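You operate a simulated robot arm through the tools that you are given. There is no shell and no other tool. Be economical: measure what you need, move in short steps, check, and stop when the job is done.

Carry out the task below with a simulated robot arm. There is one attempt and no reset: what you move stays moved.

## Task
Shut machine D down and wipe the dust off its display.
Fine: black button first, upper red stop in, isolator off; the white rag goes back beside the hand wheel.
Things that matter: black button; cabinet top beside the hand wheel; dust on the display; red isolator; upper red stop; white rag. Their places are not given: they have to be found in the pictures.

Only the result counts: the job must be done as asked and must still hold three seconds after the hand-in. Knocking over, shifting, dropping, spilling or breaking anything else fails it.

## Robot
A 7-joint arm with a two-finger parallel gripper, fixed in place. Base frame: the origin is at the foot of the arm, x ahead of it, y to its left, z up. Units: cm, rad, N and s.
With the tool pointing down near the work surface it reaches from about 10 to 64 cm from the base axis. Its first joint turns from -1.152 to 1.152 rad. Payload 2.4 kg.
The TCP is the grasp point between the finger pads, 3 cm short of the fingertips. In the tool frame z runs along the fingers and y along their closing line. Largest opening 9.4 cm; finger width 2.8, thickness 1; the body of the gripper, 5 by 9.6 cm, starts 5.5 cm behind the TCP.
Orientation is that of the tool frame in the base frame, as [roll, pitch, yaw] about the fixed x, y, z axes, in that order (R = Rz(yaw) Ry(pitch) Rx(roll)). With the fingers straight down and closing along the base's y, the tool's x points along the base's -x, its y along +y and its z along -z.

## Interface
- The arm moves only by the tool drive_tool. Its argument "increments" is a list of rows, each an object of numbers (a shift or turn left out is 0, a gripper value left out holds the last): "x", "y", "z": the shift along the tool's x, y, z in cm; "wx", "wy", "wz": the turn, a rotation vector about the tool's x, y, z in rad; "gripper": the gripper command, from -1 (shut) to 1 (fully open), values between in proportion. In form: [{"x": .., "y": .., "z": .., "wx": .., "wy": .., "wz": .., "gripper": ..}, ...]. A call has 1 to 8 rows; each row shifts and turns the commanded pose from where the row before left it, along the tool's axes as they then stand. A row lasts 0.2 s, in which the tool goes at most 5 cm and 0.15 rad; a call with a longer step from one row to the next is refused whole, and so is a gripper value outside its range. Where a pose cannot be reached the arm comes as near as it can. A force on the tool above 70 N (or 10 N above the force at the start of the call, whichever is more), or a blocked arm, ends the call early, and 0.2 s more pass. Each finger travels about 15.3 cm/s and halts on what it meets, pressing with about 43 N; the grip force reading is that of the motor and also rises with nothing between the fingers. The clock runs only during rows and for 0.2 s after the last one: add rows that do not move to give the fingers time. The reply holds the time, the measured pose of the TCP, the force on the tool along the base axes, the opening and the grip force, in the units named above and with some noise, with the torque about the TCP (base axes, N m) and any sound that the robot's microphone picked up.
- Cameras (640 x 400 px; columns grow to the right, rows downward): "scene" is fixed at [3.31, 47.16, 143.91]; the picture's right is [-0.77, -0.63, 0.00], its down [-0.39, 0.48, -0.79] and it looks along [0.50, -0.61, -0.61] (base axes); focal length 214 px, centre (320, 200). "wrist" rides on the gripper at [7.6, 1.4, -10.2] in the tool frame; the picture's right is [-0.18, 0.98, 0.00], its down [-0.75, -0.14, -0.64] and it looks along [-0.63, -0.12, 0.77] (tool axes); focal length 243 px, centre (320, 200).
- grab_frame(camera): a new picture of that camera. The clock stands still meanwhile.
- measure_at(camera, pixels): for up to 12 pixels [column, row] of the newest picture of that camera ("zoom" is the newest enlarged one), the place [x, y, z] in the base frame of the surface seen there, good to about 0.2 cm. The clock stands still meanwhile.
- enlarge(camera, box): a new picture of the part [left, top, right, bottom] of that camera's present view, enlarged. The clock stands still meanwhile.
- job_done(): hands the job in; it is judged then, once.

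Work in short steps. Measure before you move; look again where a grasp or a placing could have gone wrong, and mend it. You have 80 turns and 38 pictures in all, those below and enlarged ones among them. Open the gripper and draw the arm clear of the work before you hand the job in, unless the task says otherwise; then end with one line.

The tools are called after "Emit:" as a command line: name --argument value ..., lists and objects as JSON in quotes. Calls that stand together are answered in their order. drive_tool: Moves the arm, as the interface text tells. Its arguments: {"type":"object","properties":{"increments":{"type":"array","items":{"type":"object","properties":{"x":{"type":"number"},"y":{"type":"number"},"z":{"type":"number"},"wx":{"type":"number"},"wy":{"type":"number"},"wz":{"type":"number"},"gripper":{"type":"number"}}}}},"required":["increments"]} The other tools are called the same way: grab_frame (camera) takes a picture; measure_at (camera, pixels) gives the place of the surface under pixels of a picture; enlarge (camera, box) takes an enlarged picture of a part of a camera's view; job_done () hands the job in.

At the start:

```text
t: 0.0
ee_pos: [22.06, 27.87, 129.0]
tcp_rot: [-3.141, -0.001, -3.141]
contact_force: [-0.5, 0.2, 0.6]
ft_torque: [0.0, -0.02, 0.03]
grip_width: 9.4
finger_force: 0.0
```

scene: 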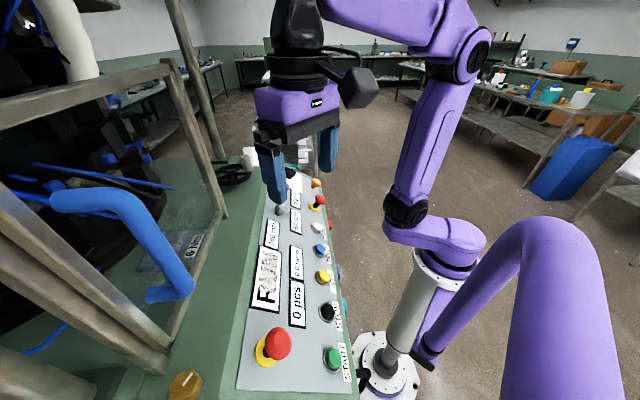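
wrist: 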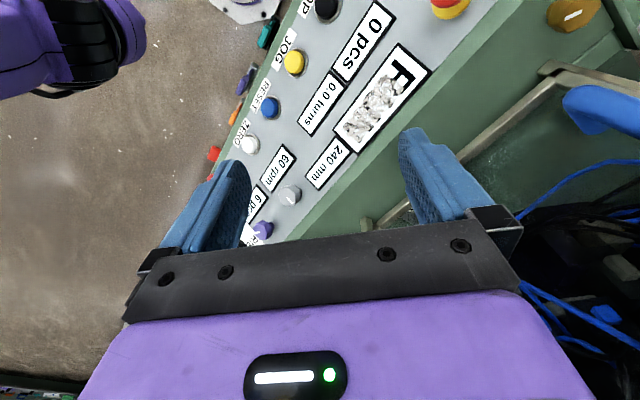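

The scene picture shows the panel with a big red mushroom at (278,343), a smaller red one at (318,202), and a black button at (327,312). I enlarge both parts.

Emit:
enlarge --camera "scene" --box '[220, 250, 380, 400]'

Emit:
enlarge --camera "scene" --box '[210, 130, 370, 260]'

Emit:
enlarge --camera "wrist" --box '[180, 0, 640, 260]'

```text
2.67 times, centred on (300, 325) of scene
```

zoom: 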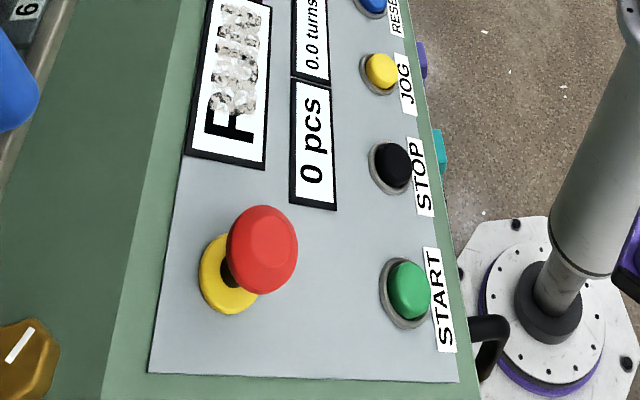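

```text
3.08 times, centred on (290, 195) of scene
```

zoom: 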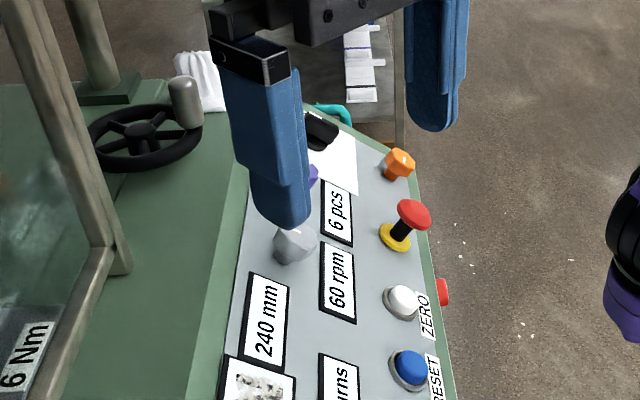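

```text
1.39 times, centred on (410, 130) of wrist
```

zoom: 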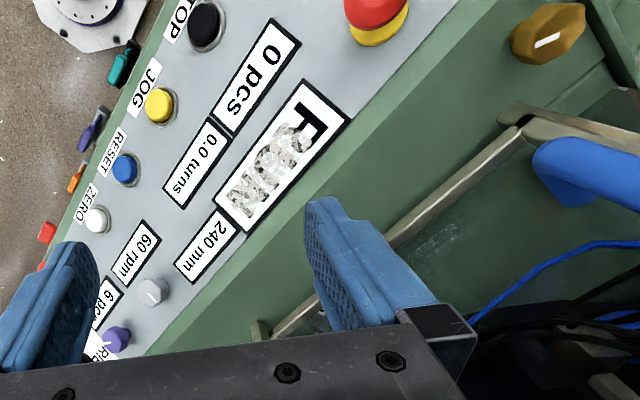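

Rag seems to be at (200,80) of the previous zoom, beside the hand wheel. I measure the key points.

Emit:
measure_at --camera "scene" --pixels '[[278, 343], [264, 356], [326, 312], [333, 358], [268, 268], [262, 245], [258, 300], [318, 201], [332, 227], [250, 152], [248, 380], [340, 375]]'

Emit:
measure_at --camera "wrist" --pixels '[[214, 154], [210, 178], [235, 115], [246, 80], [270, 30], [385, 78], [350, 135], [420, 75], [392, 52], [290, 193], [262, 229], [326, 8]]'

```text
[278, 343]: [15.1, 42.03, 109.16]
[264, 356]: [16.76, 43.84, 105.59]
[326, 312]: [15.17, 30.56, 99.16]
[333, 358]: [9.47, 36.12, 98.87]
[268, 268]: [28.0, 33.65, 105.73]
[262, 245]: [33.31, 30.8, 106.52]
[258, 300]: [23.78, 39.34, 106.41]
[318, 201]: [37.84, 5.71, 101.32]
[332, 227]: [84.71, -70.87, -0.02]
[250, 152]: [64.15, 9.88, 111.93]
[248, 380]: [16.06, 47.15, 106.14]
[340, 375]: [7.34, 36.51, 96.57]
```

```text
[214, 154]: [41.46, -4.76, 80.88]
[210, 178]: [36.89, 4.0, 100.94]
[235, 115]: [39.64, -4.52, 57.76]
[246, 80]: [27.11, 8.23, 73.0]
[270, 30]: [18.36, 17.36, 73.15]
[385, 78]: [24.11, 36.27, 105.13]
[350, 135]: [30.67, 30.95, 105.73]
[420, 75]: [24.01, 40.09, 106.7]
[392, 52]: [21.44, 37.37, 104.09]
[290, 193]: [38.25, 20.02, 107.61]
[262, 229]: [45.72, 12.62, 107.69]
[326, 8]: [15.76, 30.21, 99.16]
```

I measure the bare plate for its plane, the display corners, and the rag.

Emit:
measure_at --camera "scene" --pixels '[[255, 381], [304, 381], [307, 340], [247, 334], [251, 306], [278, 311], [260, 248], [280, 253], [251, 158], [256, 163], [245, 148], [232, 173]]'

Emit:
drive_tool --increments '[{"y": -4, "wz": -0.1}, {"y": -4, "wz": -0.1}, {"y": -4, "wz": -0.1}, {"y": -4, "wz": -0.1}, {"y": -4, "wz": -0.1}, {"y": -4, "wz": -0.1}, {"y": -4, "wz": -0.15}, {}]'

```text
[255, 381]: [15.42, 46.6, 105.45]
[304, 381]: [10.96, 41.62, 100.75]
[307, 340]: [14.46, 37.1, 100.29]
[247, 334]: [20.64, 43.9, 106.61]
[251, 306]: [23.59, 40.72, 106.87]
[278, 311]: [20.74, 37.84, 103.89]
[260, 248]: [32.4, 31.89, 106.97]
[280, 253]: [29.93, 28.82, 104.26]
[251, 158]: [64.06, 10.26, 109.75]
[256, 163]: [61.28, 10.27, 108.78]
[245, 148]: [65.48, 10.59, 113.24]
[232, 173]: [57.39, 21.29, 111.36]
```

```text
t: 1.8
ee_pos: [30.57, 1.7, 128.79]
tcp_rot: [-3.141, 0.0, -2.391]
contact_force: [0.3, 0.0, -1.1]
ft_torque: [0.03, 0.02, 0.0]
grip_width: 9.39
finger_force: 0.1
```

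Panel runs at 45° with slope about 36°. I move out in front of the cabinet to look at its front face for the isolator.

Emit:
drive_tool --increments '[{"x": 3.3, "y": -2.7}, {"x": 3.3, "y": -2.7}, {"x": 3.3, "y": -2.7}, {"x": 3.3, "y": -2.7}, {"z": 4.5}, {"z": 4.5}, {"z": 4.5}, {}]'

Emit:
grab_frame --camera "wrist"

```text
t: 3.6
ee_pos: [28.17, -15.05, 115.15]
tcp_rot: [-3.14, 0.0, -2.391]
contact_force: [0.1, -0.2, -0.1]
ft_torque: [-0.02, 0.02, 0.0]
grip_width: 9.39
finger_force: 0.0
```

```text
32 pictures are left
```

wrist: 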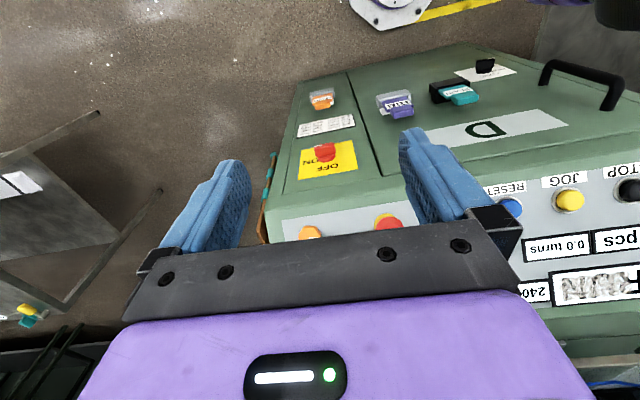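

The front face shows a red handle on a yellow OFF/ON plate at (325,155). Enlarge it.

Emit:
enlarge --camera "wrist" --box '[270, 70, 430, 190]'

```text
3.33 times, centred on (350, 130) of wrist
```

zoom: 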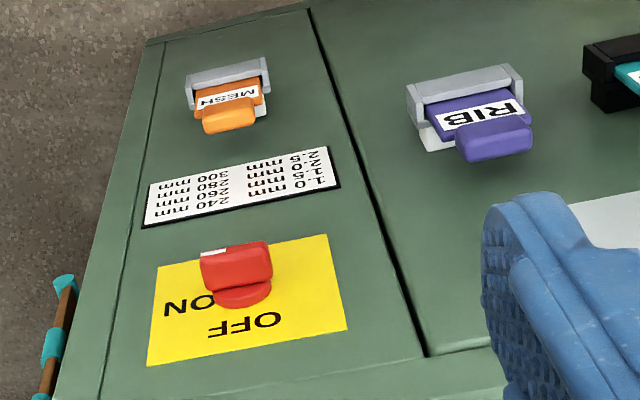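

The handle's white mark points to ON (real right); it must turn 90° counter-clockwise (seen from the front) so the mark points up to OFF. Measure handle and plate points.

Emit:
measure_at --camera "zoom" --pixels '[[240, 262], [210, 265], [265, 262], [237, 283], [240, 297], [215, 252], [155, 350], [335, 325], [320, 245], [165, 275], [240, 245]]'

Emit:
measure_at --camera "wrist" --pixels '[[389, 222], [310, 232], [628, 188], [570, 199], [625, 285], [560, 295], [325, 100]]'

```text
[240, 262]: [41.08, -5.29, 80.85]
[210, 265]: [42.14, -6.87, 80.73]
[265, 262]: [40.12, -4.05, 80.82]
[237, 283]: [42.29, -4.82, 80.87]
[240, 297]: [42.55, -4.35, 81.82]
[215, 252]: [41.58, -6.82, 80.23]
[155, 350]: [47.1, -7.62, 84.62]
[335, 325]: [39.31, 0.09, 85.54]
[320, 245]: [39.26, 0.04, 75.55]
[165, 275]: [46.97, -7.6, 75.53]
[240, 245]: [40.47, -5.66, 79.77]
```

```text
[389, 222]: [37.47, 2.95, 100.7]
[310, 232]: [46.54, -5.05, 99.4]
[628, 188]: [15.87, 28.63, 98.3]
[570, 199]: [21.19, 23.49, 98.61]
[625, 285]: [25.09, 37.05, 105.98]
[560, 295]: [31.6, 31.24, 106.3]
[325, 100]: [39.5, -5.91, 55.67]
```

Isolator axis is about (u=33.1, n=~24–27.8, z=80.4), i.e. near (40.5,-6.2) at grip depth. Now to the black button first: close gripper and travel at height along the panel front.

Emit:
drive_tool --increments '[{"wz": -0.036, "gripper": -1}, {"x": -4.8}, {"x": -4.8}, {"x": -4.8}, {"x": -4.8}, {"y": 4.8}, {"y": 4.8}, {"y": 4.8}]'

Emit:
drive_tool --increments '[{"y": 4.5}, {"y": 4.5}, {"y": 4.5}, {"y": 4.5}, {"y": 4.5}, {"y": 4.1}, {}]'

Emit:
drive_tool --increments '[{"wy": -0.15}, {"wy": -0.15}, {"wy": -0.15}, {"wy": -0.15}, {}, {}]'

Emit:
grab_frame --camera "wrist"

```text
t: 5.4
ee_pos: [31.34, 8.71, 115.31]
tcp_rot: [3.141, 0.0, -2.357]
contact_force: [-0.1, -0.2, 0.3]
ft_torque: [-0.04, -0.01, 0.01]
grip_width: 0.01
finger_force: 32.4
```

```text
t: 7.0
ee_pos: [12.38, 27.53, 115.47]
tcp_rot: [3.141, 0.001, -2.357]
contact_force: [-0.5, -0.5, 0.3]
ft_torque: [0.01, 0.02, -0.01]
grip_width: 0.01
finger_force: 33.1
```

```text
t: 8.4
ee_pos: [12.44, 27.48, 115.3]
tcp_rot: [-3.142, 0.6, -2.356]
contact_force: [0.0, 0.9, -0.2]
ft_torque: [0.01, -0.01, -0.03]
grip_width: 0.0
finger_force: 32.7
```

```text
30 pictures are left
```

wrist: 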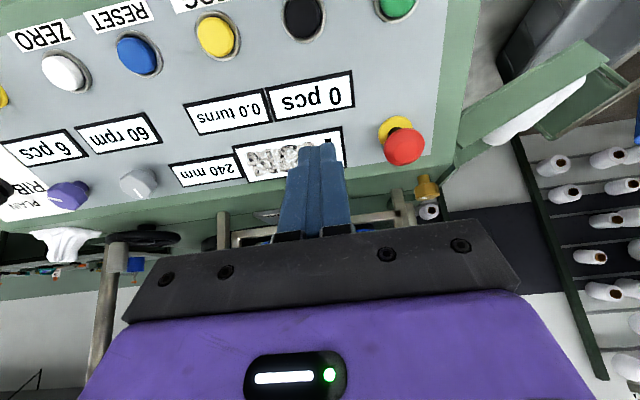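

Good view: black button at (304,15), upper red stop at (404,147). Measure them.

Emit:
measure_at --camera "wrist" --pixels '[[303, 14], [292, 14], [315, 14], [303, 27], [304, 3], [330, 30], [404, 147], [404, 135], [392, 147], [418, 147], [404, 160], [400, 30]]'

```text
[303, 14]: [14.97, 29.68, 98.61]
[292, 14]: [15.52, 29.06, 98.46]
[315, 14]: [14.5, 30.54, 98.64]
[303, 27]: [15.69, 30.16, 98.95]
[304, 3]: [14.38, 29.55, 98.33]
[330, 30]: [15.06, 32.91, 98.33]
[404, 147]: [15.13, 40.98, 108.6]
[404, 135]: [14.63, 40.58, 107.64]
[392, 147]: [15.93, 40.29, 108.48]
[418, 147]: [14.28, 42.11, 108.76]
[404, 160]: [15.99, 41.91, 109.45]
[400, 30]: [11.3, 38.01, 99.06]
```

Black button centre is (15.0,29.9,98.7). I move to 1 cm above it along the panel normal.

Emit:
drive_tool --increments '[{"x": 3.2, "y": -0.13}, {"x": 3.24}, {"z": 4}, {"z": 4}, {"z": 3.4}, {}, {}]'

Emit:
grab_frame --camera "wrist"

```text
t: 10.0
ee_pos: [12.65, 29.16, 106.21]
tcp_rot: [-3.14, 0.599, -2.356]
contact_force: [-0.4, -0.2, 0.3]
ft_torque: [0.01, 0.0, 0.01]
grip_width: 0.0
finger_force: 33.0
out of reach, approached as far as the arm can: row 1, 2
```

```text
29 pictures are left
```

wrist: 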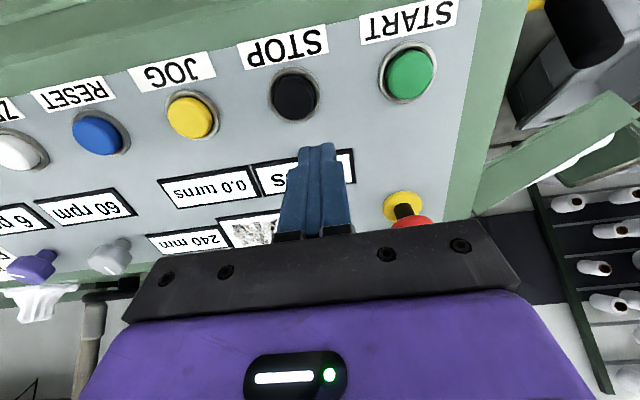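

Joint-1 limit interferes with that tilt. I reduce the pitch to 0.3 and lean the tool sideways so the wrist comes back toward the reachable side.

Emit:
drive_tool --increments '[{"wy": 0.15}, {"wy": 0.15}, {"wx": -0.15}, {"wx": -0.15}, {}]'

```text
t: 11.2
ee_pos: [12.74, 29.24, 106.1]
tcp_rot: [2.84, 0.301, -2.356]
contact_force: [0.1, -0.2, 0.1]
ft_torque: [0.0, 0.0, 0.0]
grip_width: 0.0
finger_force: 33.2
```

Now I align laterally, then go to 1 cm above the black button.

Emit:
drive_tool --increments '[{"x": 0.1, "y": -1.7}, {"x": 0.1, "y": -1.7}, {"z": 1.5}, {"z": 1.5}, {}]'

Emit:
grab_frame --camera "wrist"

```text
t: 12.4
ee_pos: [15.02, 28.39, 102.3]
tcp_rot: [2.842, 0.3, -2.357]
contact_force: [-0.2, -0.3, 0.4]
ft_torque: [0.01, 0.03, 0.02]
grip_width: 0.01
finger_force: 32.5
```

```text
28 pictures are left
```

wrist: 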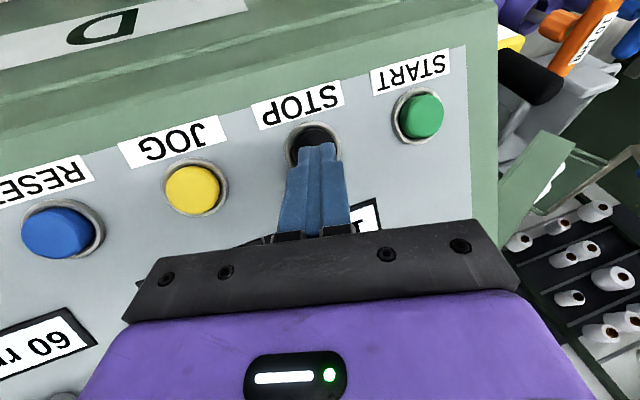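

Fingertips sit over the black STOP button. Press along the tool axis in small steps.

Emit:
drive_tool --increments '[{"z": 0.5}, {"z": 0.4}, {"z": 0.3}, {"z": 0.3}, {}]'

```text
t: 13.6
ee_pos: [15.0, 28.89, 100.9]
tcp_rot: [2.838, 0.303, -2.353]
contact_force: [-2.4, -15.3, 33.9]
ft_torque: [0.19, -0.41, -0.17]
grip_width: 0.0
finger_force: 32.7
heard: click
```

Contact with 34 N and a click. I back off and look.

Emit:
drive_tool --increments '[{"z": -2}, {"z": -4}, {"z": -4}, {"z": -3}, {}]'

Emit:
enlarge --camera "scene" --box '[220, 220, 380, 400]'

```text
t: 14.8
ee_pos: [15.36, 23.4, 112.93]
tcp_rot: [2.842, 0.301, -2.357]
contact_force: [-0.1, -0.1, -0.3]
ft_torque: [0.02, 0.0, 0.0]
grip_width: 0.0
finger_force: 33.4
```

```text
2.22 times, centred on (300, 310) of scene
```

zoom: 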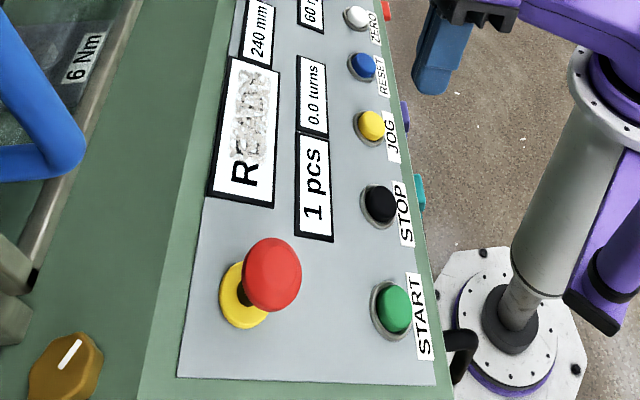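

Display went from RUN to READY: stopped. Now the upper red stop, top at (15.2,41.2,108.7): move to 3 cm above it with the same tilt.

Emit:
drive_tool --increments '[{"x": -3.6, "y": 3.3}, {"x": -3.6, "y": 3.3}, {"x": -3.5, "y": 3.3}, {"z": 2.5}, {"z": 2.6}, {}, {}]'

```text
t: 16.4
ee_pos: [14.94, 38.88, 114.06]
tcp_rot: [2.841, 0.3, -2.356]
contact_force: [-0.5, 0.2, 0.5]
ft_torque: [-0.01, 0.0, -0.01]
grip_width: 0.0
finger_force: 32.9
```

Reached. A quick check of alignment before pressing.

Emit:
drive_tool --increments '[{"x": -0.1, "y": -0.3}, {"z": 1.5}, {}]'

Emit:
enlarge --camera "scene" --box '[200, 250, 360, 400]'

```text
t: 17.2
ee_pos: [15.35, 39.4, 112.8]
tcp_rot: [2.843, 0.3, -2.354]
contact_force: [1.1, 0.4, -0.7]
ft_torque: [-0.01, -0.01, 0.0]
grip_width: 0.01
finger_force: 33.5
```

```text
2.67 times, centred on (280, 325) of scene
```

zoom: 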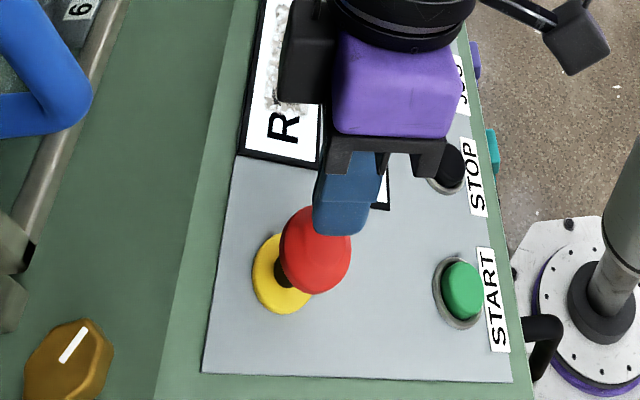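

Tip is heading onto the mushroom head. Press gradually.

Emit:
drive_tool --increments '[{"z": 1.0}, {"z": 0.5}, {"z": 0.4}, {"z": 0.4}, {"z": 0.3}, {}]'

```text
t: 18.4
ee_pos: [15.24, 40.35, 110.82]
tcp_rot: [2.835, 0.304, -2.358]
contact_force: [-10.4, -28.6, 32.9]
ft_torque: [-0.27, -0.2, -0.3]
grip_width: 0.04
finger_force: 33.4
stopped in row 6: the force on the tool passed its limit at 73 N (the readings are from after the stop); the commanded pose is now the measured one
```

Force limit reached without a click; look.

Emit:
enlarge --camera "scene" --box '[200, 250, 360, 400]'

Emit:
grab_frame --camera "wrist"

```text
2.67 times, centred on (280, 325) of scene
```

zoom: 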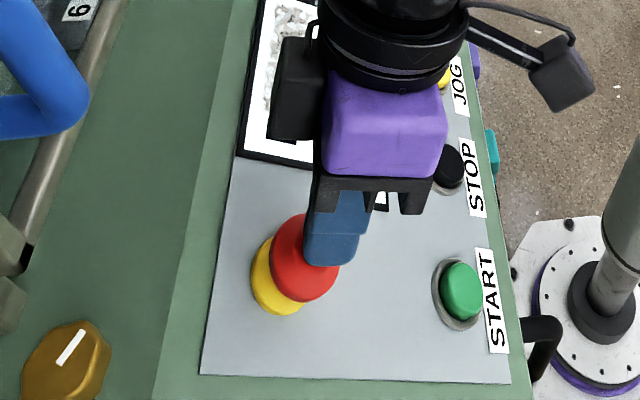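

```text
24 pictures are left
```

wrist: 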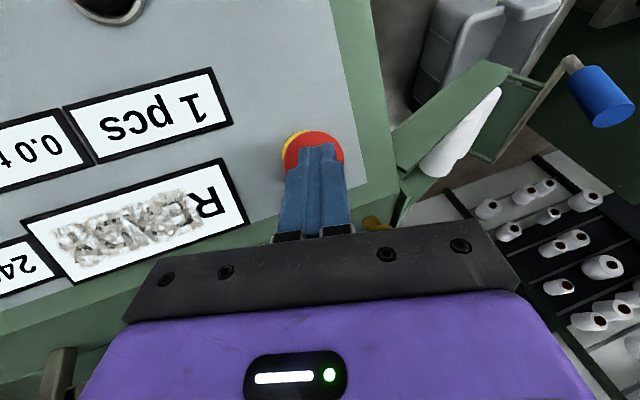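

The head has moved in part-way. I push further along the true panel normal.

Emit:
drive_tool --increments '[{"x": -0.09, "y": -0.08, "z": 0.27}, {"x": -0.09, "y": -0.08, "z": 0.27}, {"x": -0.09, "y": -0.08, "z": 0.27}, {}]'

```text
t: 18.9
ee_pos: [15.16, 40.27, 110.98]
tcp_rot: [2.833, 0.305, -2.358]
contact_force: [-9.8, -22.3, 19.6]
ft_torque: [-0.39, -0.16, -0.29]
grip_width: 0.0
finger_force: 32.8
stopped in row 2: the force on the tool passed its limit at 76 N (the readings are from after the stop); the commanded pose is now the measured one
```

It stops quickly; back off to see whether the stop is latched.

Emit:
drive_tool --increments '[{"z": -2}, {"z": -3}, {"z": -4}, {"x": 3, "y": -4}, {}]'

Emit:
enlarge --camera "scene" --box '[200, 250, 360, 400]'

```text
t: 20.1
ee_pos: [16.15, 32.45, 116.79]
tcp_rot: [2.836, 0.307, -2.357]
contact_force: [-0.3, -0.3, -0.2]
ft_torque: [0.03, 0.0, -0.02]
grip_width: 0.01
finger_force: 32.8
```

```text
2.67 times, centred on (280, 325) of scene
```

zoom: 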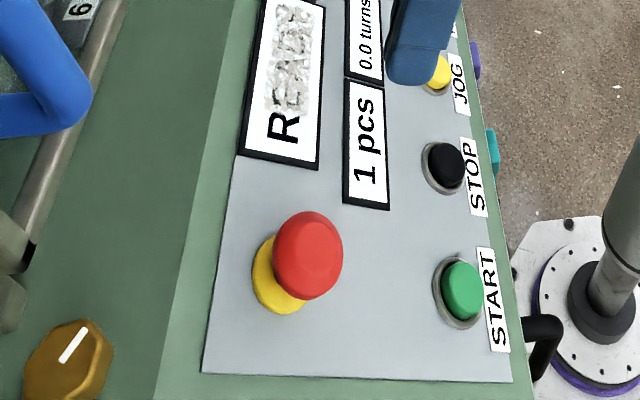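

The head stands lower than before, but the display still reads R…; measure.

Emit:
measure_at --camera "zoom" --pixels '[[308, 250], [308, 225], [290, 250], [330, 250], [310, 275], [262, 290], [300, 303], [230, 300], [320, 330]]'

```text
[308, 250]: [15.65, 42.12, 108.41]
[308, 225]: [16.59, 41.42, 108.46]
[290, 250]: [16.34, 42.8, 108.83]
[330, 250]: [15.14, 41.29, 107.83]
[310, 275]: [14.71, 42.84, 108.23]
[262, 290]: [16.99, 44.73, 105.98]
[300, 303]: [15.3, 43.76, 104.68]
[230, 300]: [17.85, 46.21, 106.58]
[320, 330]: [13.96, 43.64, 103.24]
```

It sits ~0.8 cm lower and stays in, but I want certainty. I press again with the tool closer to the panel normal.

Emit:
drive_tool --increments '[{"wx": 0.15}, {"wx": 0.15}, {"wy": -0.15}, {"wy": -0.15}, {"wx": -0.15}, {"wx": -0.15}, {}]'

Emit:
drive_tool --increments '[{"x": -0.6, "y": 3.75}, {"z": 2.5}, {"z": 2.5}, {"z": 2.1}, {}]'

```text
t: 21.7
ee_pos: [16.4, 32.37, 117.04]
tcp_rot: [2.83, 0.606, -2.361]
contact_force: [0.2, -0.3, 0.0]
ft_torque: [-0.02, -0.01, -0.03]
grip_width: 0.01
finger_force: 32.9
```

```text
t: 22.9
ee_pos: [14.94, 39.04, 112.47]
tcp_rot: [2.832, 0.605, -2.359]
contact_force: [-0.1, 0.2, 0.1]
ft_torque: [0.0, 0.0, 0.01]
grip_width: 0.01
finger_force: 33.1
```

Reached. Press.

Emit:
drive_tool --increments '[{"z": 1.2}, {"z": 0.5}, {"z": 0.3}, {"z": 0.3}, {"z": 0.3}, {"z": 0.3}, {}]'

```text
t: 24.2
ee_pos: [15.26, 40.27, 110.72]
tcp_rot: [2.83, 0.61, -2.363]
contact_force: [-16.4, -39.9, 37.9]
ft_torque: [-0.73, 0.03, -0.23]
grip_width: 0.0
finger_force: 33.2
stopped in row 6: the force on the tool passed its limit at 76 N (the readings are from after the stop); the commanded pose is now the measured one
```

It didn't move further: hard stop. Back off and inspect closely.

Emit:
drive_tool --increments '[{"z": -2.5}, {"z": -3.5}, {"z": -4}, {"x": 2, "y": -4}, {"y": -4}, {}]'

Emit:
enlarge --camera "scene" --box '[235, 230, 315, 380]'

```text
t: 25.6
ee_pos: [18.88, 28.82, 115.38]
tcp_rot: [2.833, 0.608, -2.36]
contact_force: [0.1, 0.0, 0.7]
ft_torque: [-0.01, 0.0, -0.01]
grip_width: 0.01
finger_force: 32.6
```

```text
2.67 times, centred on (275, 305) of scene
```

zoom: 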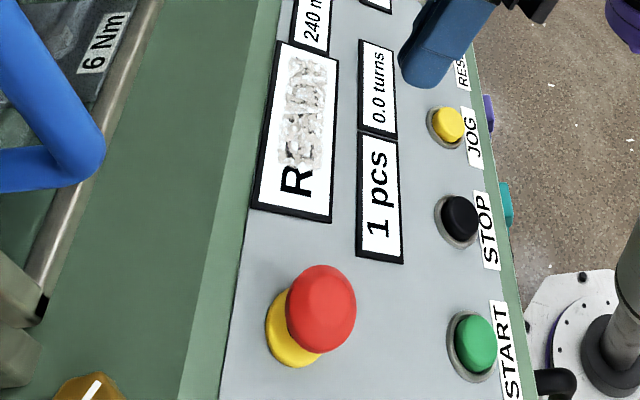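

Emit:
measure_at --camera "zoom" --pixels '[[321, 300], [321, 280], [305, 300], [340, 300], [321, 325], [285, 350], [460, 210], [300, 350]]'

```text
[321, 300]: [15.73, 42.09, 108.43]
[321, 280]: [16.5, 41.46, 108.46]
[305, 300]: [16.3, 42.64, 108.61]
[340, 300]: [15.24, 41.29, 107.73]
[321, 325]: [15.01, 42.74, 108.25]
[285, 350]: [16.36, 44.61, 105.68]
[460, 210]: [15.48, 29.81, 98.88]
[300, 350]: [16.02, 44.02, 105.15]
```

Identical reading: the stop sits firmly latched in. Next the isolator: straighten the tool, travel along +u in front of the cabinet.

Emit:
drive_tool --increments '[{"wx": 0.15}, {"wx": 0.15}, {"wy": 0.15}, {"wy": 0.15}, {"wy": 0.15}, {"wy": 0.15}, {"z": -3}, {}]'

Emit:
drive_tool --increments '[{"x": 1, "y": -4.7}, {"x": 1, "y": -4.7}, {"x": 1, "y": -4.7}, {"x": 1, "y": -4.7}, {"x": 1, "y": -4.7}, {"x": 1, "y": -4.7}, {"x": 1, "y": -4.7}, {"x": 1, "y": -4.7}]'

Emit:
drive_tool --increments '[{"x": 3, "y": -2.5}, {"x": 4}, {"x": 4}, {"x": 2}, {}]'

```text
t: 27.4
ee_pos: [18.9, 28.78, 118.32]
tcp_rot: [3.133, 0.008, -2.356]
contact_force: [0.4, 0.2, -0.5]
ft_torque: [-0.03, -0.01, 0.0]
grip_width: 0.0
finger_force: 32.8
```

```text
t: 29.2
ee_pos: [39.65, -3.42, 117.85]
tcp_rot: [3.134, 0.009, -2.357]
contact_force: [0.2, 0.7, 0.3]
ft_torque: [0.02, -0.04, -0.01]
grip_width: 0.0
finger_force: 33.2
```

```text
t: 30.4
ee_pos: [32.32, -14.28, 117.63]
tcp_rot: [3.135, 0.009, -2.357]
contact_force: [-0.1, -0.2, -0.5]
ft_torque: [-0.01, 0.0, 0.04]
grip_width: 0.0
finger_force: 33.9
```

Now tilt the tool to horizontal pointing at the front face.

Emit:
drive_tool --increments '[{"x": -3, "wy": -0.15}, {"wy": -0.15}, {"wy": -0.15}, {"wy": -0.15}, {"wy": -0.15}, {"wy": -0.15}, {"wy": -0.15}, {"wy": -0.15}]'

Emit:
drive_tool --increments '[{"wy": -0.15}, {"wy": -0.15}, {"wy": -0.08}, {"x": 4}, {"x": 4}, {}]'

```text
t: 32.2
ee_pos: [34.49, -12.21, 117.67]
tcp_rot: [3.121, 1.209, -2.377]
contact_force: [-0.3, 0.1, -0.1]
ft_torque: [0.0, -0.01, -0.01]
grip_width: 0.0
finger_force: 32.8
```

```text
t: 33.6
ee_pos: [35.26, -12.7, 110.91]
tcp_rot: [0.434, 1.555, 1.221]
contact_force: [-0.6, -0.2, -0.8]
ft_torque: [-0.01, 0.03, 0.0]
grip_width: 0.02
finger_force: 32.7
out of reach, approached as far as the arm can: row 4, 5
```

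Near a joint limit; move 3 cm nearer to the face and roll the gripper 90° for the horizontal handle, opening it.

Emit:
drive_tool --increments '[{"z": 3}, {"wz": 0.15}, {"wz": 0.15}, {"wz": 0.15}, {"wz": 0.15}, {"wz": 0.15}, {"wz": 0.15}, {}]'

Emit:
drive_tool --increments '[{"wz": 0.15}, {"wz": 0.15}, {"wz": 0.15}, {"wz": 0.15}, {"wz": 0.07}, {"gripper": -0.1}, {}]'

```text
t: 35.4
ee_pos: [37.37, -10.85, 111.0]
tcp_rot: [1.549, 0.661, 2.342]
contact_force: [-0.4, 0.4, -0.2]
ft_torque: [0.0, 0.03, 0.02]
grip_width: 0.0
finger_force: 33.1
```

```text
t: 37.0
ee_pos: [37.39, -10.69, 110.97]
tcp_rot: [1.555, -0.007, 2.356]
contact_force: [0.0, -0.2, -0.1]
ft_torque: [-0.01, 0.02, 0.01]
grip_width: 4.22
finger_force: 0.0
```

Tool is now horizontal, closing vertically. Descend toward the isolator height.

Emit:
drive_tool --increments '[{"x": 0.9, "y": -4}, {"y": -4}, {"y": -4}, {"y": -4}, {"y": -4}, {"y": -4}, {"y": -3.5}, {}]'

Emit:
grab_frame --camera "wrist"

```text
t: 38.8
ee_pos: [37.1, -9.6, 83.39]
tcp_rot: [1.555, -0.007, 2.356]
contact_force: [-0.7, 1.1, -0.3]
ft_torque: [0.0, 0.01, -0.01]
grip_width: 4.24
finger_force: 0.1
```

```text
21 pictures are left
```

wrist: 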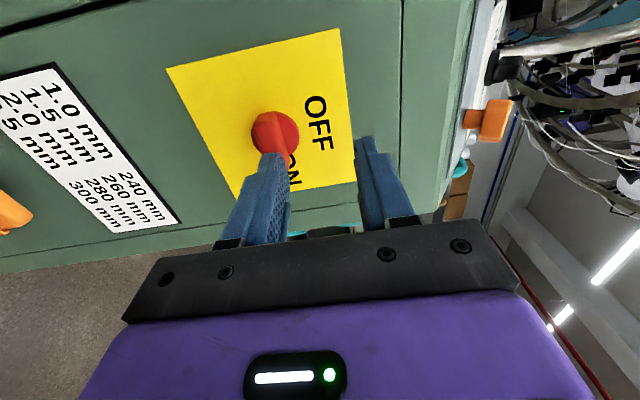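

Measure the handle from here: front ridge near (273,135).

Emit:
measure_at --camera "wrist" --pixels '[[272, 135], [258, 128], [290, 122], [272, 116], [280, 158], [272, 150], [297, 140], [265, 120], [282, 140]]'

Emit:
enlarge --camera "wrist" --box '[220, 90, 380, 200]'

```text
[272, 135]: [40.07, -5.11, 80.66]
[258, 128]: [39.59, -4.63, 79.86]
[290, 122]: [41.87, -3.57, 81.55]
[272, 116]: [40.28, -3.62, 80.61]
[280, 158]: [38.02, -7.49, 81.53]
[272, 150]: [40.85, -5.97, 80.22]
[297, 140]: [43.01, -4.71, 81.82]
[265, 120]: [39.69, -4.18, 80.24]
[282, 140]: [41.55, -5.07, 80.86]
```

```text
3.64 times, centred on (300, 145) of wrist
```

zoom: 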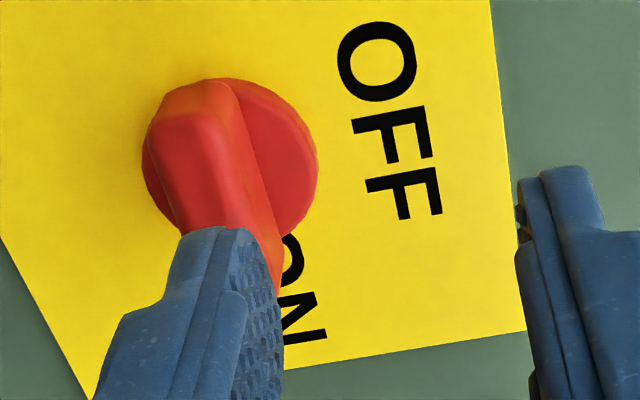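

Handle ridge is centred at z≈80.35, front at n≈24.5. Lower 3 cm, advance, and grip.

Emit:
drive_tool --increments '[{"y": -3.04}, {}, {"z": 2}, {"z": 1.9}, {}, {}]'

Emit:
grab_frame --camera "wrist"

```text
t: 40.2
ee_pos: [39.92, -6.77, 80.55]
tcp_rot: [1.554, -0.005, 2.355]
contact_force: [-0.6, 0.5, -0.1]
ft_torque: [-0.01, 0.03, 0.03]
grip_width: 4.23
finger_force: 0.0
```

```text
19 pictures are left
```

wrist: 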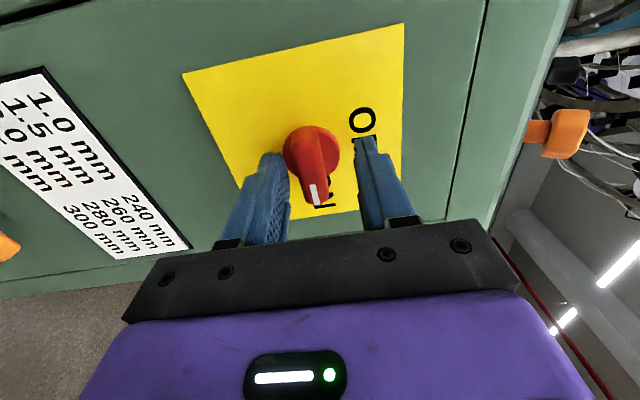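

The fingers straddle the handle. Close and turn -90° about the tool axis.

Emit:
drive_tool --increments '[{"gripper": -1}, {}, {}, {}]'

Emit:
drive_tool --increments '[{"wz": -0.15}, {"wz": -0.15}, {"wz": -0.15}, {"wz": -0.15}, {"wz": -0.15}, {"wz": -0.15}]'

```text
t: 41.2
ee_pos: [39.86, -6.73, 80.03]
tcp_rot: [1.579, -0.008, 2.355]
contact_force: [4.6, 1.4, -59.4]
ft_torque: [-0.48, 0.45, -0.77]
grip_width: 1.6
finger_force: 45.2
```

```text
t: 42.6
ee_pos: [40.0, -6.86, 80.08]
tcp_rot: [1.576, 0.9, 2.359]
contact_force: [19.7, -1.3, -42.7]
ft_torque: [0.5, -0.63, 0.72]
grip_width: 1.53
finger_force: 44.6
```

It turns along. Relax the vertical offset and finish the rotation.

Emit:
drive_tool --increments '[{"x": 0.31, "y": -0.25, "wz": -0.1}, {"wz": -0.15}, {"wz": -0.15}, {"wz": -0.15}, {"wz": -0.13}, {}]'

Emit:
grab_frame --camera "wrist"

```text
t: 44.0
ee_pos: [40.07, -7.04, 80.11]
tcp_rot: [-0.284, 1.556, 0.497]
contact_force: [26.1, -10.2, -6.1]
ft_torque: [-0.34, 0.42, 0.15]
grip_width: 1.58
finger_force: 44.7
```

```text
18 pictures are left
```

wrist: 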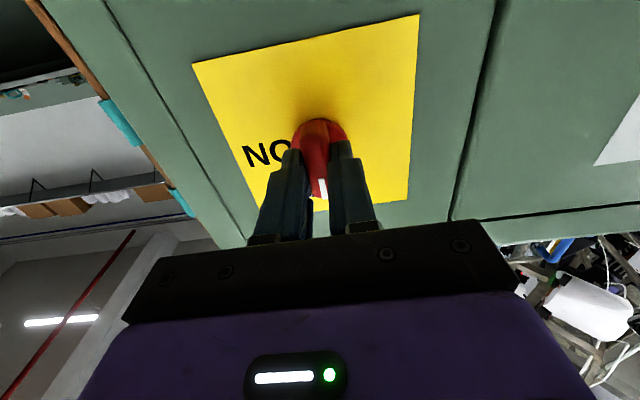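

The white mark now points up to OFF. Give a small extra turn to the end, then release and back off.

Emit:
drive_tool --increments '[{"wz": -0.08}, {}, {"gripper": 0.0}, {}, {"z": -2}, {"z": -2.5}, {}]'

Emit:
grab_frame --camera "wrist"

```text
t: 45.6
ee_pos: [36.43, -10.13, 80.0]
tcp_rot: [-1.368, 1.486, -0.585]
contact_force: [-0.3, -0.6, 1.4]
ft_torque: [-0.03, -0.01, 0.0]
grip_width: 4.71
finger_force: 0.1
```

```text
17 pictures are left
```

wrist: 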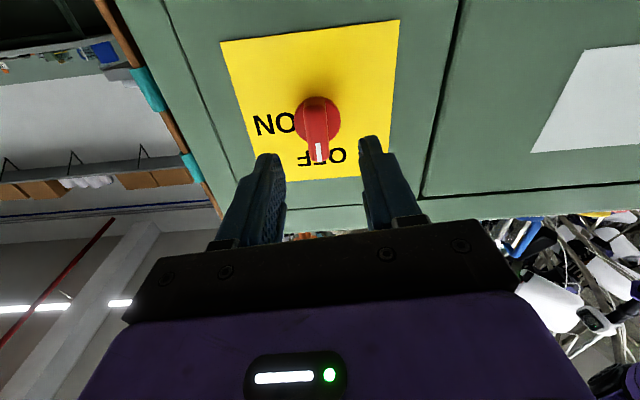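

Isolator is at OFF. Retreat: rise in front of the cabinet, then return the tool to vertical.

Emit:
drive_tool --increments '[{"wz": 0.08}, {"x": -4.5}, {"x": -4.5}, {"x": -4.5}, {"x": -4.5}, {"x": -4.5}, {"x": -4.5}, {"x": -4.5}]'

Emit:
drive_tool --increments '[{"x": -4.5}, {"x": -4}, {"wy": 0.15}, {"wy": 0.15}, {"wy": 0.15}, {"wy": 0.15}, {"wy": 0.15}, {"wy": 0.15}]'

Emit:
drive_tool --increments '[{"wy": 0.15}, {"wy": 0.15}, {"wy": 0.15}, {"wy": 0.15}, {"wy": 0.06}, {}]'

```text
t: 47.4
ee_pos: [36.01, -10.1, 111.7]
tcp_rot: [-0.131, 1.553, 0.65]
contact_force: [0.3, 0.2, -0.5]
ft_torque: [0.0, 0.0, 0.01]
grip_width: 4.71
finger_force: 0.1
```

```text
t: 49.2
ee_pos: [35.89, -10.43, 120.05]
tcp_rot: [-3.138, 0.686, -2.357]
contact_force: [-0.7, 1.1, -0.2]
ft_torque: [-0.01, 0.01, 0.01]
grip_width: 4.7
finger_force: 0.1
```

```text
t: 50.6
ee_pos: [35.99, -10.47, 120.02]
tcp_rot: [-3.138, 0.026, -2.359]
contact_force: [0.5, -0.4, 0.3]
ft_torque: [0.02, 0.01, 0.01]
grip_width: 4.71
finger_force: 0.1
```

Now look at the rag: move forward and up over the right end of the cabinet.

Emit:
drive_tool --increments '[{"z": -4}, {"z": -4}, {"x": -4, "y": -1}, {"x": -4, "y": -1}, {"x": -4}, {"x": -3}, {}]'

Emit:
grab_frame --camera "wrist"

```text
t: 52.2
ee_pos: [48.03, -1.31, 128.51]
tcp_rot: [-3.14, 0.029, -2.357]
contact_force: [-1.0, 0.2, 0.8]
ft_torque: [-0.01, 0.02, 0.03]
grip_width: 4.67
finger_force: 0.1
```

```text
16 pictures are left
```

wrist: 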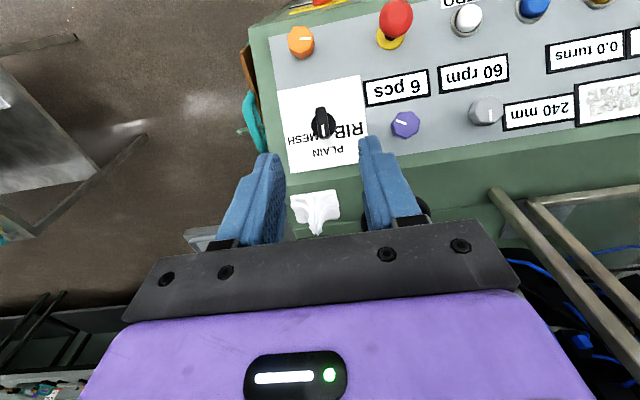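

The rag is at (317,210) between the fingers in view. Enlarge and measure.

Emit:
enlarge --camera "wrist" --box '[230, 150, 450, 250]'

Emit:
measure_at --camera "wrist" --pixels '[[317, 208], [296, 196], [334, 193], [317, 228], [300, 218], [336, 212], [317, 195], [345, 200], [285, 180], [425, 205], [400, 168], [352, 175]]'

Emit:
enlarge --camera "scene" --box '[190, 110, 310, 200]'

```text
2.91 times, centred on (340, 200) of wrist
```

zoom: 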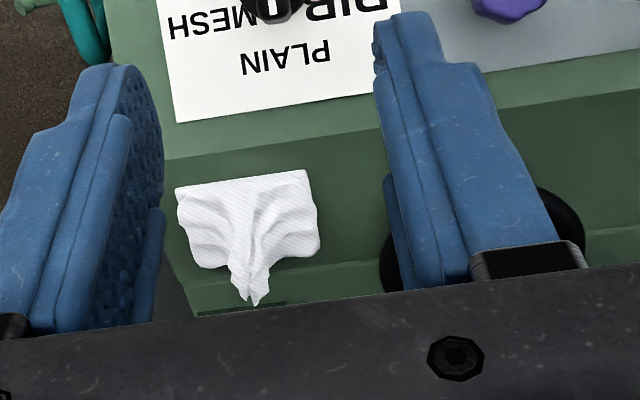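

```text
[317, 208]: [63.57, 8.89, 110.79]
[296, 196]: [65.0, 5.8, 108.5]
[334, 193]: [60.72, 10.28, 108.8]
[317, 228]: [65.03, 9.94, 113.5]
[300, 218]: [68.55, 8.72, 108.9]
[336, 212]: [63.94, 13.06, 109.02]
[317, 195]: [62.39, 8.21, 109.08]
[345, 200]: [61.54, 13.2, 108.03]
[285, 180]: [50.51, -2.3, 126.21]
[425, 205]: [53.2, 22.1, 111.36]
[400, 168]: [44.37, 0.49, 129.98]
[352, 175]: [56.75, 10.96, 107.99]
```

```text
4.44 times, centred on (250, 155) of scene
```

zoom: 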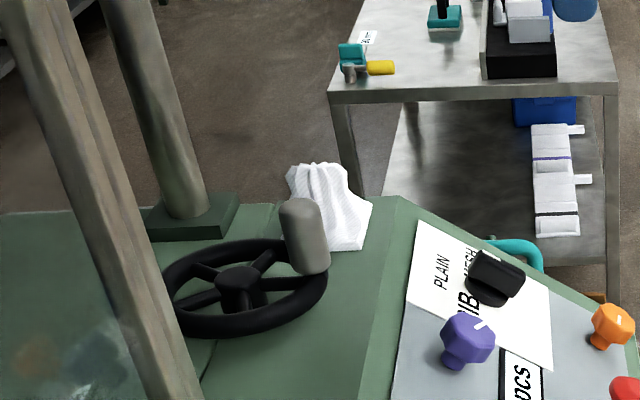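

Rag's tuft peaks at about (65,9.9,113.5), pad spans ~(60.7–68.5, 5.8–13). Check the crank knob and wheel location.

Emit:
measure_at --camera "zoom" --pixels '[[305, 235], [298, 205], [322, 250], [325, 178], [318, 168], [345, 185], [330, 215], [360, 240], [318, 285], [270, 245], [300, 165], [340, 205]]'

```text
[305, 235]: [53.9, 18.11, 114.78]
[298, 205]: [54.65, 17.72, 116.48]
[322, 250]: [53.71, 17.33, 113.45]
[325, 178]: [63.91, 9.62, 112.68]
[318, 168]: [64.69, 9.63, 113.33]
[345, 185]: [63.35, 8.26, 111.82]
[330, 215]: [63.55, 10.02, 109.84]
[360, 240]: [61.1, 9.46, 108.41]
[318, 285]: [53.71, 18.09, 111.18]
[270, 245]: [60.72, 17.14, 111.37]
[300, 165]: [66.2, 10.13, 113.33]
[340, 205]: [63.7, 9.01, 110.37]
```

Knob is 13 cm away from the rag along the panel, so clear. Tilt by 0.32, open, go to hover above the tuft.

Emit:
drive_tool --increments '[{"wy": -0.16, "gripper": 0.1}, {"wy": -0.16}]'

Emit:
drive_tool --increments '[{"wy": -0.12, "gripper": 0.1}, {"wy": -0.12}, {"wy": -0.08}, {"x": -4.3, "y": -2}, {"x": -4.3, "y": -2}, {"x": -4.3}, {"z": 4.8}, {}]'

```text
refused: row 1 steps farther than a row can; nothing moved
```

```text
t: 54.0
ee_pos: [59.69, 5.6, 127.94]
tcp_rot: [-3.14, 0.348, -2.355]
contact_force: [0.2, -0.4, 0.5]
ft_torque: [-0.01, 0.01, 0.02]
grip_width: 5.19
finger_force: 0.1
out of reach, approached as far as the arm can: row 6
```

Emit:
drive_tool --increments '[{"z": 4.6, "y": -0.7}, {"z": 4.6}, {"x": -0.7}, {}, {}]'

Emit:
grab_frame --camera "wrist"

```text
t: 55.2
ee_pos: [63.03, 7.86, 119.66]
tcp_rot: [-3.14, 0.349, -2.357]
contact_force: [-0.6, -0.6, 0.2]
ft_torque: [0.04, 0.01, -0.02]
grip_width: 5.16
finger_force: 0.0
```

```text
13 pictures are left
```

wrist: 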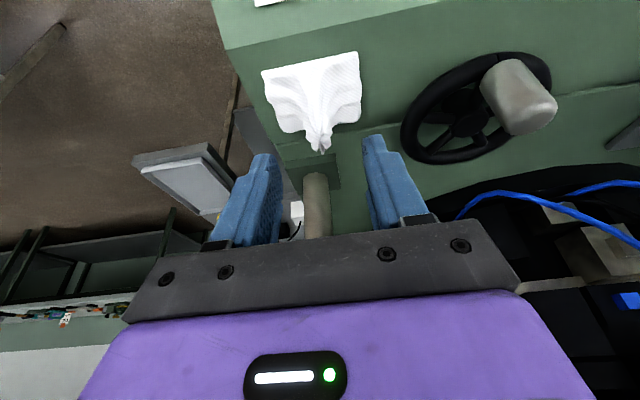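

A post stands behind the rag at (316,200). Measure post and tuft.

Emit:
measure_at --camera "wrist" --pixels '[[318, 145], [318, 125], [316, 185], [316, 215], [310, 160], [300, 120], [335, 110], [318, 90], [350, 75], [275, 85]]'

```text
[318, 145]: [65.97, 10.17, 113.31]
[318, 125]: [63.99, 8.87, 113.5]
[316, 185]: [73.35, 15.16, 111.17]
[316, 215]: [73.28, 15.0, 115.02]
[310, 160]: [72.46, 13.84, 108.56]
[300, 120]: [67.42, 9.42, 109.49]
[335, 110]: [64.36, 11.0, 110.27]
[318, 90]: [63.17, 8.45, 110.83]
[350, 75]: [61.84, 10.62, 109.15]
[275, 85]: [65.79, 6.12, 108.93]
```

Tuft crest centre is (65,9.5,113.4), running along n, ideal for the closing direction. Descend and grip.

Emit:
drive_tool --increments '[{"x": 0.2, "y": -0.2, "z": 3}, {"z": 3}, {"z": 2}, {}, {}]'

Emit:
drive_tool --increments '[{"gripper": -1}, {}, {}, {}]'

```text
t: 56.4
ee_pos: [64.86, 9.3, 112.65]
tcp_rot: [-3.134, 0.357, -2.356]
contact_force: [-10.5, -7.3, 41.1]
ft_torque: [0.27, 1.05, 0.07]
grip_width: 5.21
finger_force: 0.1
```

```text
t: 57.4
ee_pos: [65.08, 9.48, 112.78]
tcp_rot: [-3.128, 0.363, -2.353]
contact_force: [13.0, 1.7, 34.2]
ft_torque: [0.2, -0.2, 0.02]
grip_width: 1.95
finger_force: 42.2
```

Gripped at 1.95 cm. Lift back along the tool axis and check.

Emit:
drive_tool --increments '[{"z": -1.5}, {"z": -3}, {"z": -3}, {"z": -3}, {}]'

Emit:
grab_frame --camera "wrist"

```text
t: 58.6
ee_pos: [62.32, 7.1, 122.02]
tcp_rot: [-3.141, 0.348, -2.357]
contact_force: [0.3, -0.3, 0.8]
ft_torque: [0.03, -0.01, -0.05]
grip_width: 0.0
finger_force: 32.2
```

```text
12 pictures are left
```

wrist: 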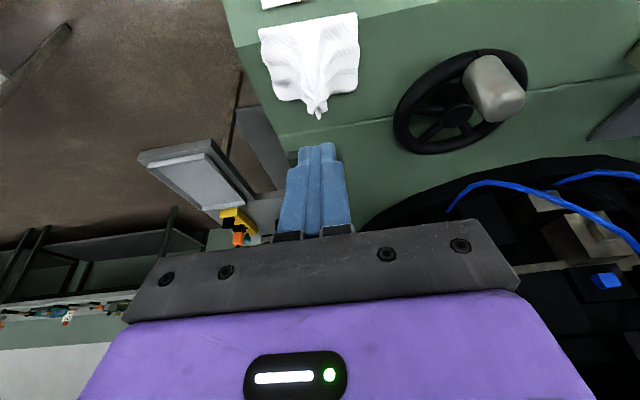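

The rag slipped out. Enlarge to see its shape.

Emit:
enlarge --camera "wrist" --box '[230, 0, 390, 130]'

Emit:
measure_at --camera "zoom" --pixels '[[345, 440], [345, 400], [345, 350], [345, 300], [345, 250], [310, 370], [385, 360], [300, 300], [400, 290], [250, 330], [470, 300], [345, 200]]'

```text
3.08 times, centred on (310, 65) of wrist
```

zoom: 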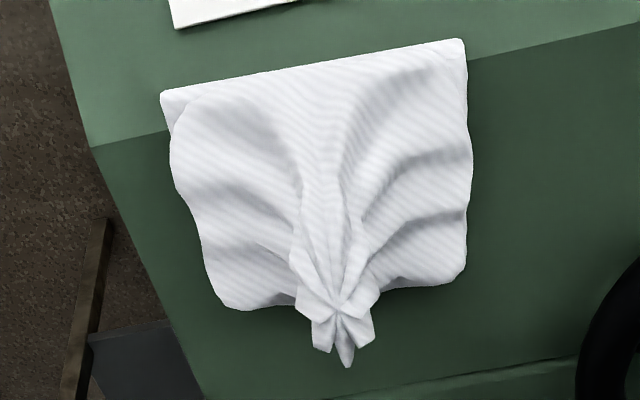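

```text
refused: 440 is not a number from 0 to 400
```

Emit:
measure_at --camera "zoom" --pixels '[[340, 310], [345, 360], [315, 310], [370, 310], [330, 270], [330, 230], [330, 190], [300, 220], [370, 230], [165, 95], [465, 45], [240, 305]]'

```text
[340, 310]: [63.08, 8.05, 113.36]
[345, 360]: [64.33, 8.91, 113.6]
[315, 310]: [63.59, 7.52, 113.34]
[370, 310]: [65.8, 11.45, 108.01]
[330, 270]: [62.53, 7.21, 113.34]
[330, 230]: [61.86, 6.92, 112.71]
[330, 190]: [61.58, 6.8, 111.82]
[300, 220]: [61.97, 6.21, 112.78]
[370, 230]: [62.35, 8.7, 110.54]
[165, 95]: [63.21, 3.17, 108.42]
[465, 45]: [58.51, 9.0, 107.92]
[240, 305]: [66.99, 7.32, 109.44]
```

The rag was dragged ~2 cm toward the arm and slipped, since I pressed on the pad's folds. Tuft is now at (63.3,8.0). Retry gripping higher, TCP at z=113.0.

Emit:
drive_tool --increments '[{"x": 1.77, "gripper": 0.0}, {"z": 3}, {"z": 3}, {"z": 2.0}, {"z": 0.9}, {}, {}]'

Emit:
grab_frame --camera "wrist"

```text
t: 60.2
ee_pos: [63.2, 7.79, 112.84]
tcp_rot: [-3.141, 0.347, -2.354]
contact_force: [-0.4, -0.4, 0.3]
ft_torque: [0.02, -0.01, 0.01]
grip_width: 4.71
finger_force: 0.0
```

```text
10 pictures are left
```

wrist: 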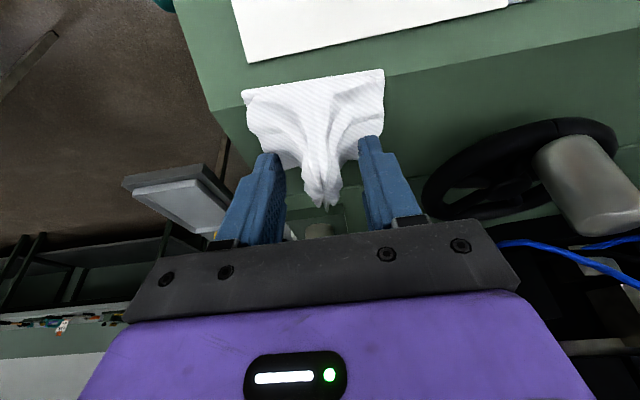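

Tuft is centred between the fingers with no contact. Close, then lift straight up slightly.

Emit:
drive_tool --increments '[{"z": 0.2}, {"gripper": -1}, {}, {}, {}]'

Emit:
drive_tool --increments '[{"x": -0.17, "z": -0.47}, {"x": -0.17, "z": -0.47}, {"x": -0.34, "z": -0.94}, {"x": -0.34, "z": -0.94}, {}]'

```text
t: 61.4
ee_pos: [63.31, 7.73, 112.77]
tcp_rot: [-3.139, 0.35, -2.357]
contact_force: [1.6, -0.5, 2.0]
ft_torque: [0.02, 0.04, 0.02]
grip_width: 1.92
finger_force: 42.1
```

```text
t: 62.6
ee_pos: [63.35, 8.02, 115.78]
tcp_rot: [-3.14, 0.349, -2.357]
contact_force: [0.8, -0.6, -0.2]
ft_torque: [-0.04, -0.01, 0.0]
grip_width: 1.95
finger_force: 42.9
```

Rag is held (1.95 cm). Rise and draw back from the wheel, then check.

Emit:
drive_tool --increments '[{"x": -1, "z": -2.8}, {"x": -1, "z": -2.8}, {"x": 3.1, "z": -1.1}, {"x": 3.1, "z": -1.1}, {"x": 3.1, "z": -1.1}, {}]'

Emit:
grab_frame --camera "wrist"

```text
t: 64.0
ee_pos: [56.26, 1.0, 121.66]
tcp_rot: [-3.139, 0.348, -2.357]
contact_force: [0.0, 0.5, -0.5]
ft_torque: [-0.01, -0.01, 0.03]
grip_width: 1.95
finger_force: 42.8
```

```text
9 pictures are left
```

wrist: 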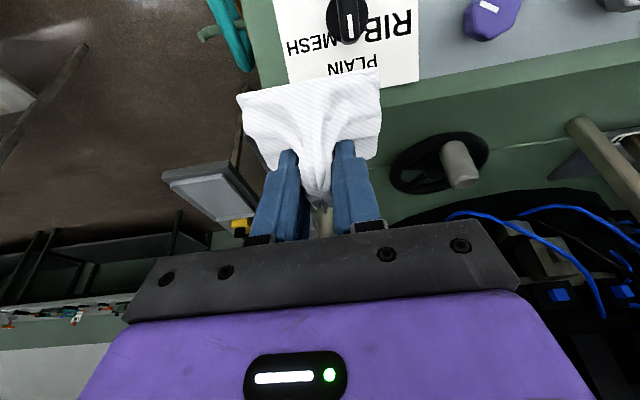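

Rag is securely held. Travel along the panel toward the display.

Emit:
drive_tool --increments '[{"y": 4.7}, {"y": 4.7}, {"y": 4.7}, {"y": 4.7}, {"y": 4.7}, {"y": 4.7}, {"y": 4.7}, {"y": 4.7}]'

Emit:
drive_tool --increments '[{"wy": -0.15}, {"wy": -0.15}, {"wy": -0.15}, {"wy": -0.15}, {}, {}]'

```text
t: 65.8
ee_pos: [29.62, 27.52, 121.5]
tcp_rot: [-3.138, 0.346, -2.357]
contact_force: [0.1, 0.5, -0.4]
ft_torque: [0.0, -0.03, -0.01]
grip_width: 1.95
finger_force: 43.0
```

```text
t: 67.2
ee_pos: [29.72, 27.5, 121.59]
tcp_rot: [-3.138, 0.948, -2.354]
contact_force: [-0.2, -0.6, -0.5]
ft_torque: [0.0, -0.02, -0.03]
grip_width: 1.93
finger_force: 43.3
```

Now rag plane is parallel to the panel. Lower to ~1 cm above the display's right end.

Emit:
drive_tool --increments '[{"x": 3.1, "z": 2.1, "y": 1.5}, {"x": 3.1, "z": 2.1, "y": 1.57}, {"x": 3.1, "z": 2.1}, {}, {}]'

Emit:
grab_frame --camera "wrist"

```text
t: 68.4
ee_pos: [28.85, 28.38, 118.24]
tcp_rot: [-3.136, 0.932, -2.353]
contact_force: [0.5, -0.2, -0.7]
ft_torque: [-0.01, 0.0, 0.0]
grip_width: 1.94
finger_force: 42.3
out of reach, approached as far as the arm can: row 1, 2, 3
```

```text
8 pictures are left
```

wrist: 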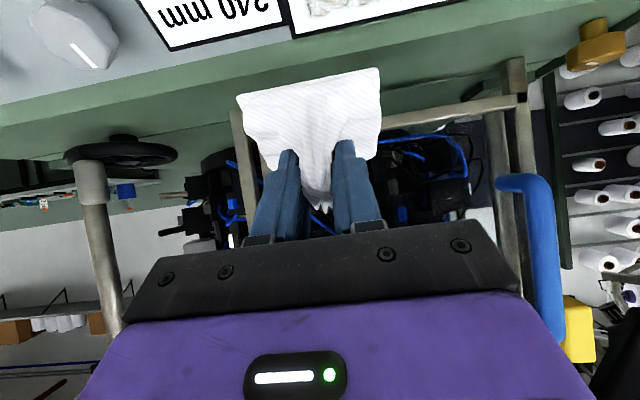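

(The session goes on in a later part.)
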